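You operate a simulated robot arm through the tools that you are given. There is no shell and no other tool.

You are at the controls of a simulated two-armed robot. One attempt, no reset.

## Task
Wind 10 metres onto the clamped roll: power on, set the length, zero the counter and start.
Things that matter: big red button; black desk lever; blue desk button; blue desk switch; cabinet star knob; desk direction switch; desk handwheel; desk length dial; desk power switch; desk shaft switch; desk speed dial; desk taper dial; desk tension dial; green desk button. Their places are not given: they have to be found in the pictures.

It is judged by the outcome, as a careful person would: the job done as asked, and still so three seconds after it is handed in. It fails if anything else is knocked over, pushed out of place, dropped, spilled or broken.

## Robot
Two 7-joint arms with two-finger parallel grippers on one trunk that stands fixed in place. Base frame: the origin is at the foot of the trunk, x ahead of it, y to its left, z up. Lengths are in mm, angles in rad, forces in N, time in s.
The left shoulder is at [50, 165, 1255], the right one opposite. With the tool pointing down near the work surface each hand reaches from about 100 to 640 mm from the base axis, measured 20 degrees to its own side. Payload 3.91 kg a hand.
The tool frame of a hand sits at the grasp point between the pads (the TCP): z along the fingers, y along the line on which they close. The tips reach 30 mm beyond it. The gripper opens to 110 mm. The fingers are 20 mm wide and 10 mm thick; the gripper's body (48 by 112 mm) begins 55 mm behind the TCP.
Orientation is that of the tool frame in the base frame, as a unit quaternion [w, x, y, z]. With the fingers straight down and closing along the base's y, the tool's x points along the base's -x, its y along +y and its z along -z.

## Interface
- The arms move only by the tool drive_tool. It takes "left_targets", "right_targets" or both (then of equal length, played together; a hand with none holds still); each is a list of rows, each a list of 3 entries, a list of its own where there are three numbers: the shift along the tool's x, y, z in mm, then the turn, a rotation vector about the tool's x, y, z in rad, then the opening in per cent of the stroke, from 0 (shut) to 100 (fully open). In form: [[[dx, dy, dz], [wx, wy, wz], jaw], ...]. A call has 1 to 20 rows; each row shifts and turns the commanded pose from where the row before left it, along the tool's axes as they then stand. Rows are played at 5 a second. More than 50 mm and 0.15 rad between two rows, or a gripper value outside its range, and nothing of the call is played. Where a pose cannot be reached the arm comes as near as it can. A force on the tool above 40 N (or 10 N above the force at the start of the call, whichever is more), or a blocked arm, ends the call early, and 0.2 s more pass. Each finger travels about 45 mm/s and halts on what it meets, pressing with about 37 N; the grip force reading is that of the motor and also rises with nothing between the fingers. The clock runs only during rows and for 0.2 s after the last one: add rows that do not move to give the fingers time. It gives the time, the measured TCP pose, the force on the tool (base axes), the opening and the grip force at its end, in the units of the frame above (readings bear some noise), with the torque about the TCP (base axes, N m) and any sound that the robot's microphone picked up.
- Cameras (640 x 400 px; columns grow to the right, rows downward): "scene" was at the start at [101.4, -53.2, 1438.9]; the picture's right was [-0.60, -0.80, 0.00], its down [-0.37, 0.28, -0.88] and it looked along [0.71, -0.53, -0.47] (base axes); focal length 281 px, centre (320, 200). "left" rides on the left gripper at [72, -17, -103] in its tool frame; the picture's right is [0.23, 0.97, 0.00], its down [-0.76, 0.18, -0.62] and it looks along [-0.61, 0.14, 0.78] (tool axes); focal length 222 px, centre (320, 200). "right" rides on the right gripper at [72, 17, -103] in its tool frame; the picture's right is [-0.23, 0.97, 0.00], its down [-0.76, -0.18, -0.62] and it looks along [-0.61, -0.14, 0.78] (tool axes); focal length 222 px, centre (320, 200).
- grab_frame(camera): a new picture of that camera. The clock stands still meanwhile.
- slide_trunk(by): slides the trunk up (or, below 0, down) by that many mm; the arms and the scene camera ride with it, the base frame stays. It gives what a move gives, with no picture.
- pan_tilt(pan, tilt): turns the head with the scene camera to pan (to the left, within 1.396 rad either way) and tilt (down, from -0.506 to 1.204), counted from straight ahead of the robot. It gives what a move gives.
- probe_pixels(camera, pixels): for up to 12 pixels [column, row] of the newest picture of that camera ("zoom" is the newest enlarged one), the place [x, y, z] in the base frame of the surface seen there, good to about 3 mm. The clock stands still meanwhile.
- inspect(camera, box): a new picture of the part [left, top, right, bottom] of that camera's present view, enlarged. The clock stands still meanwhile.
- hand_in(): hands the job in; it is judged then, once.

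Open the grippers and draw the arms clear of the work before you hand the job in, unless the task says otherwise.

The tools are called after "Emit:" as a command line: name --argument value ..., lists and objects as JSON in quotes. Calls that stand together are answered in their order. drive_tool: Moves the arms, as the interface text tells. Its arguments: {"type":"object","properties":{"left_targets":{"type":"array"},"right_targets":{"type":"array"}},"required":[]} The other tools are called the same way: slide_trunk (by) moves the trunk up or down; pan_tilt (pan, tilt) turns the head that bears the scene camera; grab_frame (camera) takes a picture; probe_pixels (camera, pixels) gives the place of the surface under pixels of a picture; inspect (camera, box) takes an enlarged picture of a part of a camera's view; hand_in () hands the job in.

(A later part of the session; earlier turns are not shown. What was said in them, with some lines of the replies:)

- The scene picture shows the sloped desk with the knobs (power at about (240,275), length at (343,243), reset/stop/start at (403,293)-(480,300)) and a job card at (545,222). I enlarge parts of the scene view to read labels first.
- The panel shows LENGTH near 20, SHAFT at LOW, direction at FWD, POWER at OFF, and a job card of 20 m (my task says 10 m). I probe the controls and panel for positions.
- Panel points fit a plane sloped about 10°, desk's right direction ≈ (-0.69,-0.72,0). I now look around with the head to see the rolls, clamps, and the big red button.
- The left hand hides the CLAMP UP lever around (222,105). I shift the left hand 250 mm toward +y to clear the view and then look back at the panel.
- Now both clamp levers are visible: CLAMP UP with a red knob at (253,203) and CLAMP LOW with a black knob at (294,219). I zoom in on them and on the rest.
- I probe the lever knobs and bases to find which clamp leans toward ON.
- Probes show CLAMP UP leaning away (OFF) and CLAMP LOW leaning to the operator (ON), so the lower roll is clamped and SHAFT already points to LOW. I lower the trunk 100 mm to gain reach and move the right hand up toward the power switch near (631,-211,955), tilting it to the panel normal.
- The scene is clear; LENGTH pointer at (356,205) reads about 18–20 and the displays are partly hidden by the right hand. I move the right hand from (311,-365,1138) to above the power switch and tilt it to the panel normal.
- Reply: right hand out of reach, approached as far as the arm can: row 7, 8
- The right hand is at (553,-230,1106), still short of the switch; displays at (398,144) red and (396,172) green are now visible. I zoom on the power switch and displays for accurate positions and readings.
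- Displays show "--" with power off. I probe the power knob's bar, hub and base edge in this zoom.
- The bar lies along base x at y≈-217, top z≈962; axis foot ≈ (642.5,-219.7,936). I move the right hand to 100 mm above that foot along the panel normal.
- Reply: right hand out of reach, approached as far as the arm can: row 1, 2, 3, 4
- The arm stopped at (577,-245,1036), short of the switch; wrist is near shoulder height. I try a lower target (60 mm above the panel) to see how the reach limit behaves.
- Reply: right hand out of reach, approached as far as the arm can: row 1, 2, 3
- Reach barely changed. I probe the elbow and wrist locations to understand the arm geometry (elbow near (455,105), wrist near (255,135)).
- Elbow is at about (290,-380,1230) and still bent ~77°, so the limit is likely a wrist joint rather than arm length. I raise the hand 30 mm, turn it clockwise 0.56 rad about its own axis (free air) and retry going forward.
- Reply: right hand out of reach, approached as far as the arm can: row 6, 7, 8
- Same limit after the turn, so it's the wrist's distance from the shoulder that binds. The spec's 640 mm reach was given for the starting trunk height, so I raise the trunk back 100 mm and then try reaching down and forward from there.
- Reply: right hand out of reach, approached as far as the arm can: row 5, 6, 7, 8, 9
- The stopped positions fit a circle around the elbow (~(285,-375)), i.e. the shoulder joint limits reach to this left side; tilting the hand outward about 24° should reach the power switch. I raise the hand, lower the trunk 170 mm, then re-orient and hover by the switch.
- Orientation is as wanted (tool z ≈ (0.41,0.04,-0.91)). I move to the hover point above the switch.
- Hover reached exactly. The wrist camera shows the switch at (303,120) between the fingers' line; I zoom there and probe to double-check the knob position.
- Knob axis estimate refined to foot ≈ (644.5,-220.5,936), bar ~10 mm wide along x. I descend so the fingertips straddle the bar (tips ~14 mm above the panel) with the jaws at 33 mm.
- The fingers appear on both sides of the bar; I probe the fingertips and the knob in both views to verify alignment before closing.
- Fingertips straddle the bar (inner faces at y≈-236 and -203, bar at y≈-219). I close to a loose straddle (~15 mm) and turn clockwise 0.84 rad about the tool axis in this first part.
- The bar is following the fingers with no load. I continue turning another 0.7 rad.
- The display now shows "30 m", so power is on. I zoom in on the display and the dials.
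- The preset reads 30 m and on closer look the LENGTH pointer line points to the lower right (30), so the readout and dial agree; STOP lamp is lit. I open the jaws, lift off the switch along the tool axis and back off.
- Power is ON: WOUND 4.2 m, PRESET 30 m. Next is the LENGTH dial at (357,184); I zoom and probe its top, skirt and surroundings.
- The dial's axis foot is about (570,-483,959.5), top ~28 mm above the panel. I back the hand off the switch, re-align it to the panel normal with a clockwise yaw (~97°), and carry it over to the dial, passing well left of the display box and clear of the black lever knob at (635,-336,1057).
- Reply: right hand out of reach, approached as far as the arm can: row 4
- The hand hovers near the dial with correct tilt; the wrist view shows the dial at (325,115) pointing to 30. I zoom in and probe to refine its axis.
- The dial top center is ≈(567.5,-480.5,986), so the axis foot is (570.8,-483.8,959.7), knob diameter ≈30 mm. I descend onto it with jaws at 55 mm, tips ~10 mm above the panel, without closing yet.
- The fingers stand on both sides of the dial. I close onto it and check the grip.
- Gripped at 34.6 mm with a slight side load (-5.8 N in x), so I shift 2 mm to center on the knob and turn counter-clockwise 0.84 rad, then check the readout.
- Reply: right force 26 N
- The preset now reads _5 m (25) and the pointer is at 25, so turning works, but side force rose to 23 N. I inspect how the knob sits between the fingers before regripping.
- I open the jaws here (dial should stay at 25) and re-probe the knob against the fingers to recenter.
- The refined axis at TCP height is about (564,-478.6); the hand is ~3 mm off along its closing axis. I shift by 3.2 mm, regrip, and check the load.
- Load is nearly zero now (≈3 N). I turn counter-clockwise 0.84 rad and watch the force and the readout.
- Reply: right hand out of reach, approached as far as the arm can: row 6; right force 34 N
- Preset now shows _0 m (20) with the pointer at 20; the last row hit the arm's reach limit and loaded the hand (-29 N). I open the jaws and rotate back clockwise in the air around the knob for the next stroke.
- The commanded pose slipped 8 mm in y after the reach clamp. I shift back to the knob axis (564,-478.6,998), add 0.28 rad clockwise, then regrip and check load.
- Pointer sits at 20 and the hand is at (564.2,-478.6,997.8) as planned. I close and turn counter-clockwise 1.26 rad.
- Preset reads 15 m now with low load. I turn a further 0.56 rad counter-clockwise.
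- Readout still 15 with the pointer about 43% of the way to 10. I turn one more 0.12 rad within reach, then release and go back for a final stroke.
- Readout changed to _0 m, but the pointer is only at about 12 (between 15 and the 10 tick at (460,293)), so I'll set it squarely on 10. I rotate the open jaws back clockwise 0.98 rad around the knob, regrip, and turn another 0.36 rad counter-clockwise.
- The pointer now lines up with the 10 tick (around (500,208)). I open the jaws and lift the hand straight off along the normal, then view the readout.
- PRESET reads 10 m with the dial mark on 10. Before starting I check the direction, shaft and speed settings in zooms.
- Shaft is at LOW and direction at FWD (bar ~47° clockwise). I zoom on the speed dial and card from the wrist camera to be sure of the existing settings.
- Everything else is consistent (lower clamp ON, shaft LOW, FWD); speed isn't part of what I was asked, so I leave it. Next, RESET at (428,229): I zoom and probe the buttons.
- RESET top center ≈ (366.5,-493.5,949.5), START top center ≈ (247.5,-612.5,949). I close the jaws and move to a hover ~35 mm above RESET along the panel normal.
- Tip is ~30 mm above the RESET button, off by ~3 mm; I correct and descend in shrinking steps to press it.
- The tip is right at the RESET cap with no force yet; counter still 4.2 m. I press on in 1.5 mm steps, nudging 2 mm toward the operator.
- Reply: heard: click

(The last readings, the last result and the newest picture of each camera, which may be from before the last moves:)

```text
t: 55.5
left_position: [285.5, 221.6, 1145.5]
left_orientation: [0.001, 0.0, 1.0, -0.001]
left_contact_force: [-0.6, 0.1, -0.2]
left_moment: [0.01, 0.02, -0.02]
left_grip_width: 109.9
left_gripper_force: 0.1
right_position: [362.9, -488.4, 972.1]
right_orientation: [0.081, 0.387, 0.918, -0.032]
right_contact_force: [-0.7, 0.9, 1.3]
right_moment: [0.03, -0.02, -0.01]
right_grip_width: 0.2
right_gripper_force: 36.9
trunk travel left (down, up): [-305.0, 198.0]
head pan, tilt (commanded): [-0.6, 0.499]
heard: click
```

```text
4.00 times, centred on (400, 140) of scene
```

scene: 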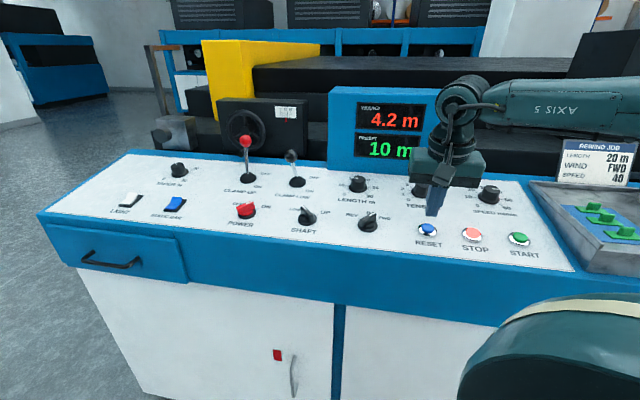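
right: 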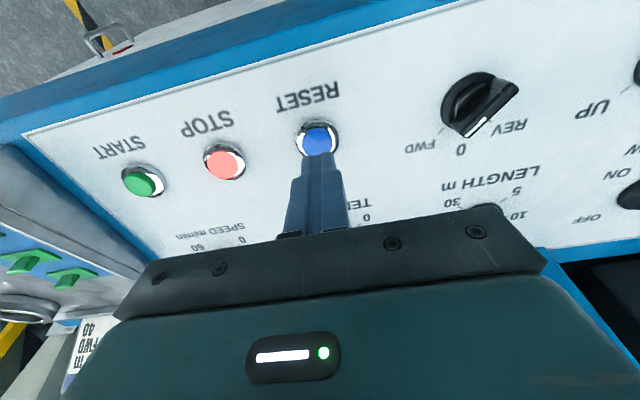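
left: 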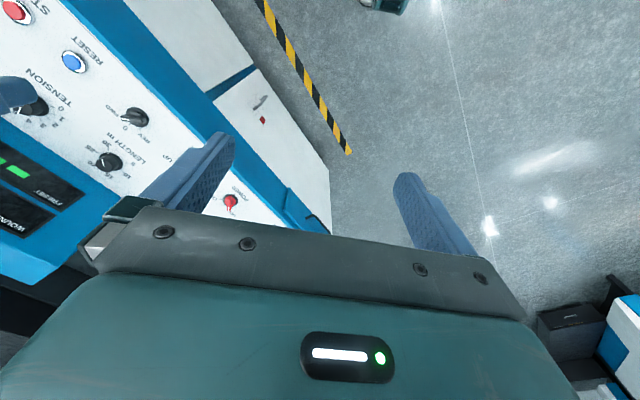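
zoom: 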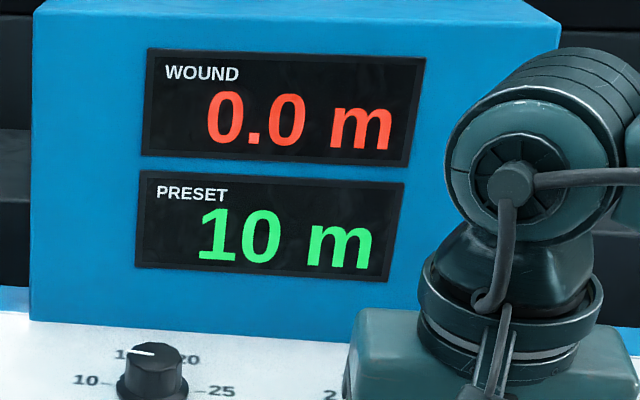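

RESET clicked: WOUND 0.0 m, PRESET 10 m. I lift off and move sideways over the STOP button at safe height to hover above START.

Emit:
drive_tool --right_targets '[[[0, 0, -20], [0, 0, 0], 0], [[0, 0, -20], [0, 0, 0], 0], [[-1, -42.3, 0.7], [0, 0, 0], 0], [[-1, -42.3, 0.7], [0, 0, 0], 0], [[-1, -42.3, 0.7], [0, 0, 0], 0], [[-1, -42.3, 0.7], [0, 0, 0], 0], [[0, 0, 0], [0, 0, 0], 0]]'

Emit:
grab_frame --camera "right"

Emit:
grab_frame --camera "scene"

```text
t: 57.1
left_position: [285.9, 222.1, 1145.6]
left_orientation: [0.0, 0.0, 1.0, 0.0]
left_contact_force: [-0.1, 0.0, -0.4]
left_moment: [-0.01, -0.04, 0.04]
left_grip_width: 110.2
left_gripper_force: 0.1
right_position: [242.6, -606.4, 1011.0]
right_orientation: [0.081, 0.387, 0.918, -0.033]
right_contact_force: [0.4, 0.1, 0.3]
right_moment: [0.01, 0.01, 0.0]
right_grip_width: 0.2
right_gripper_force: 36.8
trunk travel left (down, up): [-305.0, 198.0]
head pan, tilt (commanded): [-0.6, 0.499]
```

```text
taken
```

right: 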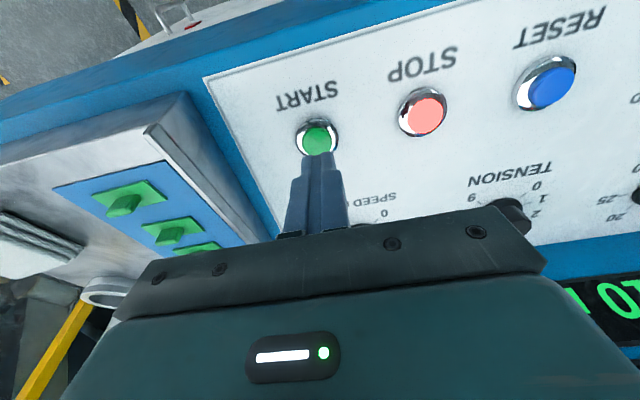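

```text
taken
```

scene: 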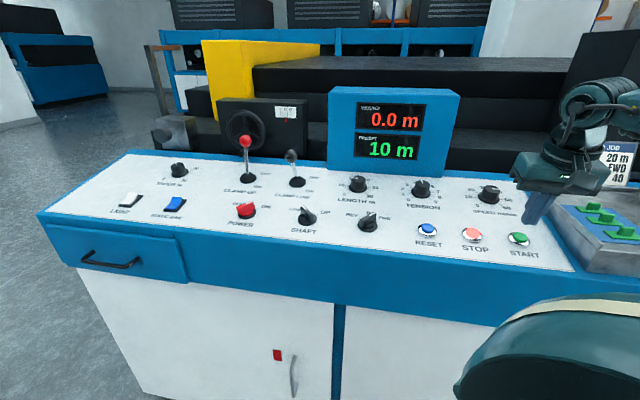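

Tip hovers over START (button at (317,140) in the wrist view); displays still show 0.0 / 10 m. I correct ~3 mm and press START in small final steps.

Emit:
drive_tool --right_targets '[[[3.1, -1, 10], [0, 0, 0], 0], [[1, 0, 12], [0, 0, 0], 0], [[0, 0, 8], [0, 0, 0], 0], [[0, 0, 2], [0, 0, 0], 0], [[0, 0, 2], [0, 0, 0], 0], [[0, 0, 2], [0, 0, 0], 0], [[0, 0, 1.5], [0, 0, 0], 0], [[0, 0, 1.5], [0, 0, 0], 0]]'

Emit:
grab_frame --camera "scene"

```text
t: 59.0
left_position: [284.8, 223.0, 1145.5]
left_orientation: [0.0, 0.0, 1.0, -0.001]
left_contact_force: [0.2, 0.1, 0.6]
left_moment: [-0.02, 0.0, -0.03]
left_grip_width: 109.9
left_gripper_force: 0.1
right_position: [241.3, -608.5, 969.5]
right_orientation: [0.082, 0.388, 0.917, -0.033]
right_contact_force: [-2.3, -1.1, 10.0]
right_moment: [-0.11, -0.03, 0.06]
right_grip_width: 0.2
right_gripper_force: 36.4
trunk travel left (down, up): [-305.0, 198.0]
head pan, tilt (commanded): [-0.6, 0.499]
heard: click
```

```text
taken
```

scene: 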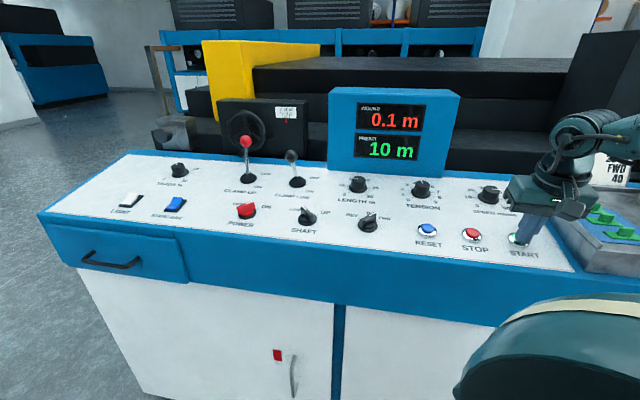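

START clicked, STOP lamp is out and WOUND counts 0.1 m. I lift off the button and draw the right hand up and back from the desk.

Emit:
drive_tool --right_targets '[[[0, 0, -25], [0, 0, 0], 0], [[0, 0, -40], [0, 0, 0], 0], [[0, 0, -40], [0, 0, 0], 20], [[30, 15, -20], [0, 0, 0], 50], [[30, 25, -10], [0, 0, 0], 80], [[30, 25, 0], [0, 0, 0], 100], [[30, 25, 0], [0, 0, 0], 100], [[0, 0, 0], [0, 0, 0], 100], [[0, 0, 0], [0, 0, 0], 100]]'

Emit:
grab_frame --camera "scene"

```text
t: 61.0
left_position: [285.7, 221.6, 1144.5]
left_orientation: [-0.001, -0.001, 1.0, 0.0]
left_contact_force: [0.7, 0.4, 0.3]
left_moment: [0.0, 0.03, -0.01]
left_grip_width: 110.1
left_gripper_force: 0.0
right_position: [206.8, -444.7, 1079.3]
right_orientation: [0.081, 0.389, 0.917, -0.033]
right_contact_force: [0.6, 0.3, 0.9]
right_moment: [-0.04, 0.0, -0.03]
right_grip_width: 110.1
right_gripper_force: 0.0
trunk travel left (down, up): [-305.0, 198.0]
head pan, tilt (commanded): [-0.6, 0.499]
```

```text
taken
```

scene: 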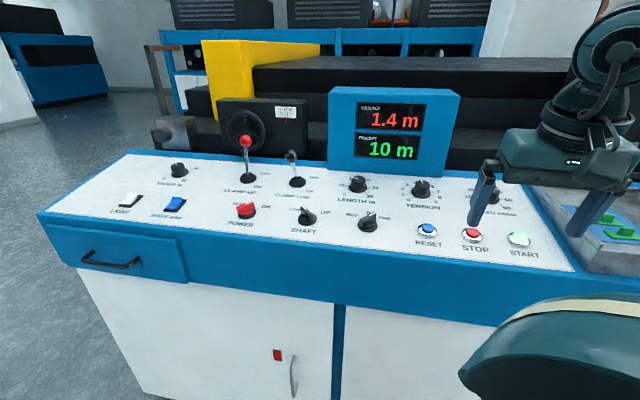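

Winding runs (1.4 m after 2 s, i.e. ~40 m/min). Hands are clear of the desk; I let time pass with idle rows until it reaches the preset.

Emit:
drive_tool --right_targets '[[[0, 0, -20], [0, 0, 0], 100], [[0, 0, -20], [0, 0, 0], 100], [[0, 0, 0], [0, 0, 0], 100], [[0, 0, 0], [0, 0, 0], 100], [[0, 0, 0], [0, 0, 0], 100], [[0, 0, 0], [0, 0, 0], 100], [[0, 0, 0], [0, 0, 0], 100], [[0, 0, 0], [0, 0, 0], 100], [[0, 0, 0], [0, 0, 0], 100], [[0, 0, 0], [0, 0, 0], 100], [[0, 0, 0], [0, 0, 0], 100], [[0, 0, 0], [0, 0, 0], 100], [[0, 0, 0], [0, 0, 0], 100], [[0, 0, 0], [0, 0, 0], 100], [[0, 0, 0], [0, 0, 0], 100], [[0, 0, 0], [0, 0, 0], 100], [[0, 0, 0], [0, 0, 0], 100], [[0, 0, 0], [0, 0, 0], 100], [[0, 0, 0], [0, 0, 0], 100], [[0, 0, 0], [0, 0, 0], 100]]'

Emit:
drive_tool --right_targets '[[[0, 0, 0], [0, 0, 0], 100], [[0, 0, 0], [0, 0, 0], 100], [[0, 0, 0], [0, 0, 0], 100], [[0, 0, 0], [0, 0, 0], 100], [[0, 0, 0], [0, 0, 0], 100], [[0, 0, 0], [0, 0, 0], 100], [[0, 0, 0], [0, 0, 0], 100], [[0, 0, 0], [0, 0, 0], 100], [[0, 0, 0], [0, 0, 0], 100], [[0, 0, 0], [0, 0, 0], 100], [[0, 0, 0], [0, 0, 0], 100], [[0, 0, 0], [0, 0, 0], 100], [[0, 0, 0], [0, 0, 0], 100], [[0, 0, 0], [0, 0, 0], 100], [[0, 0, 0], [0, 0, 0], 100], [[0, 0, 0], [0, 0, 0], 100], [[0, 0, 0], [0, 0, 0], 100], [[0, 0, 0], [0, 0, 0], 100], [[0, 0, 0], [0, 0, 0], 100], [[0, 0, 0], [0, 0, 0], 100]]'

Emit:
grab_frame --camera "scene"

```text
t: 65.2
left_position: [286.3, 220.1, 1145.4]
left_orientation: [0.0, 0.0, 1.0, 0.0]
left_contact_force: [-0.3, 0.9, -0.1]
left_moment: [0.01, 0.0, 0.0]
left_grip_width: 109.7
left_gripper_force: 0.0
right_position: [201.3, -438.7, 1117.8]
right_orientation: [0.081, 0.389, 0.917, -0.033]
right_contact_force: [-0.2, 0.3, 0.0]
right_moment: [0.0, 0.0, 0.04]
right_grip_width: 110.0
right_gripper_force: 0.1
trunk travel left (down, up): [-305.0, 198.0]
head pan, tilt (commanded): [-0.6, 0.499]
```

```text
t: 69.3
left_position: [285.9, 220.2, 1144.4]
left_orientation: [0.0, 0.0, 1.0, 0.0]
left_contact_force: [-0.4, 0.0, 1.3]
left_moment: [-0.01, -0.04, -0.02]
left_grip_width: 109.8
left_gripper_force: 0.0
right_position: [200.4, -438.7, 1118.2]
right_orientation: [0.081, 0.388, 0.917, -0.033]
right_contact_force: [0.4, -0.2, -0.2]
right_moment: [-0.02, 0.0, -0.02]
right_grip_width: 110.2
right_gripper_force: 0.1
trunk travel left (down, up): [-305.0, 198.0]
head pan, tilt (commanded): [-0.6, 0.499]
```

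```text
taken
```

scene: 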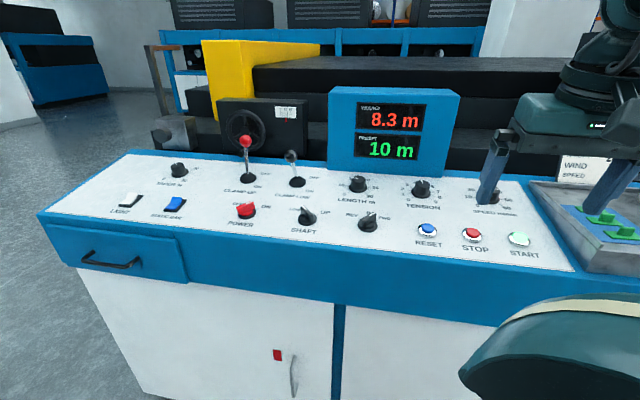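

WOUND is at 8.3 m. I wait another 4 s for the machine to stop at 10 m.

Emit:
drive_tool --right_targets '[[[0, 0, 0], [0, 0, 0], 100], [[0, 0, 0], [0, 0, 0], 100], [[0, 0, 0], [0, 0, 0], 100], [[0, 0, 0], [0, 0, 0], 100], [[0, 0, 0], [0, 0, 0], 100], [[0, 0, 0], [0, 0, 0], 100], [[0, 0, 0], [0, 0, 0], 100], [[0, 0, 0], [0, 0, 0], 100], [[0, 0, 0], [0, 0, 0], 100], [[0, 0, 0], [0, 0, 0], 100], [[0, 0, 0], [0, 0, 0], 100], [[0, 0, 0], [0, 0, 0], 100], [[0, 0, 0], [0, 0, 0], 100], [[0, 0, 0], [0, 0, 0], 100], [[0, 0, 0], [0, 0, 0], 100], [[0, 0, 0], [0, 0, 0], 100], [[0, 0, 0], [0, 0, 0], 100], [[0, 0, 0], [0, 0, 0], 100], [[0, 0, 0], [0, 0, 0], 100], [[0, 0, 0], [0, 0, 0], 100]]'

Emit:
grab_frame --camera "scene"

Emit:
inspect --camera "scene" --box '[320, 80, 480, 180]'

```text
t: 73.5
left_position: [287.0, 220.3, 1144.9]
left_orientation: [0.001, 0.001, 1.0, 0.0]
left_contact_force: [0.6, 0.0, 0.0]
left_moment: [0.02, -0.01, 0.01]
left_grip_width: 110.0
left_gripper_force: 0.0
right_position: [202.1, -439.4, 1118.8]
right_orientation: [0.081, 0.388, 0.917, -0.033]
right_contact_force: [-0.5, 0.0, 0.7]
right_moment: [-0.02, 0.01, -0.02]
right_grip_width: 110.2
right_gripper_force: 0.0
trunk travel left (down, up): [-305.0, 198.0]
head pan, tilt (commanded): [-0.6, 0.499]
```

```text
taken
```

scene: 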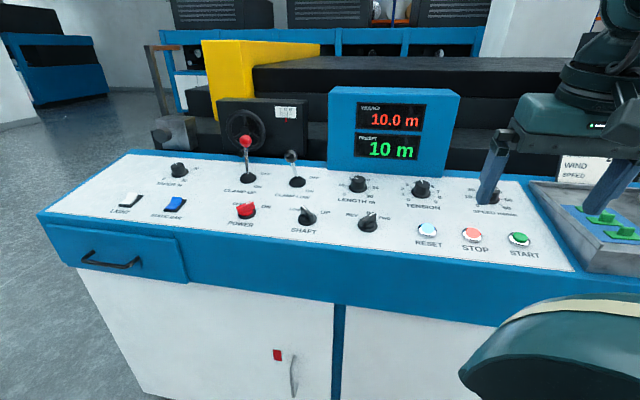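

```text
4.00 times, centred on (400, 130) of scene
```

zoom: 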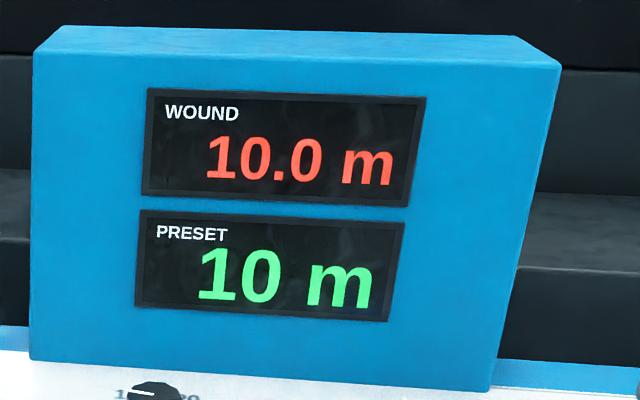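

WOUND reads 10.0 m, PRESET 10 m, and the machine has stopped on its own (STOP lamp lit). Both grippers are open and clear of the desk, so I hand the job in.

Emit:
hand_in

```text
The job is handed in.
```

The machine wound 10 metres onto the lower roll and stopped by itself; the display read WOUND 10.0 m against PRESET 10 m. I handed the job in with both grippers open and clear of the desk.

- **Power and length:** I turned the power switch to ON and moved the length dial from 30 to 10. The dial's mark sat on 10 and the display confirmed 10 m.
- **Counter and start:** RESET brought the counter from 4.2 m to 0.0 m, and START then ran the wind. Both buttons clicked.
- **Which roll:** the lower clamp lever was at ON and the upper at OFF. The shaft switch was already at LOW and the direction at FWD, so I left those as they were.
- **Job card:** the card on the desk says 20 m at speed 40, but I followed your 10 m. I did not touch the speed dial, which appeared to be set near 50; the counter's pace agreed with that.
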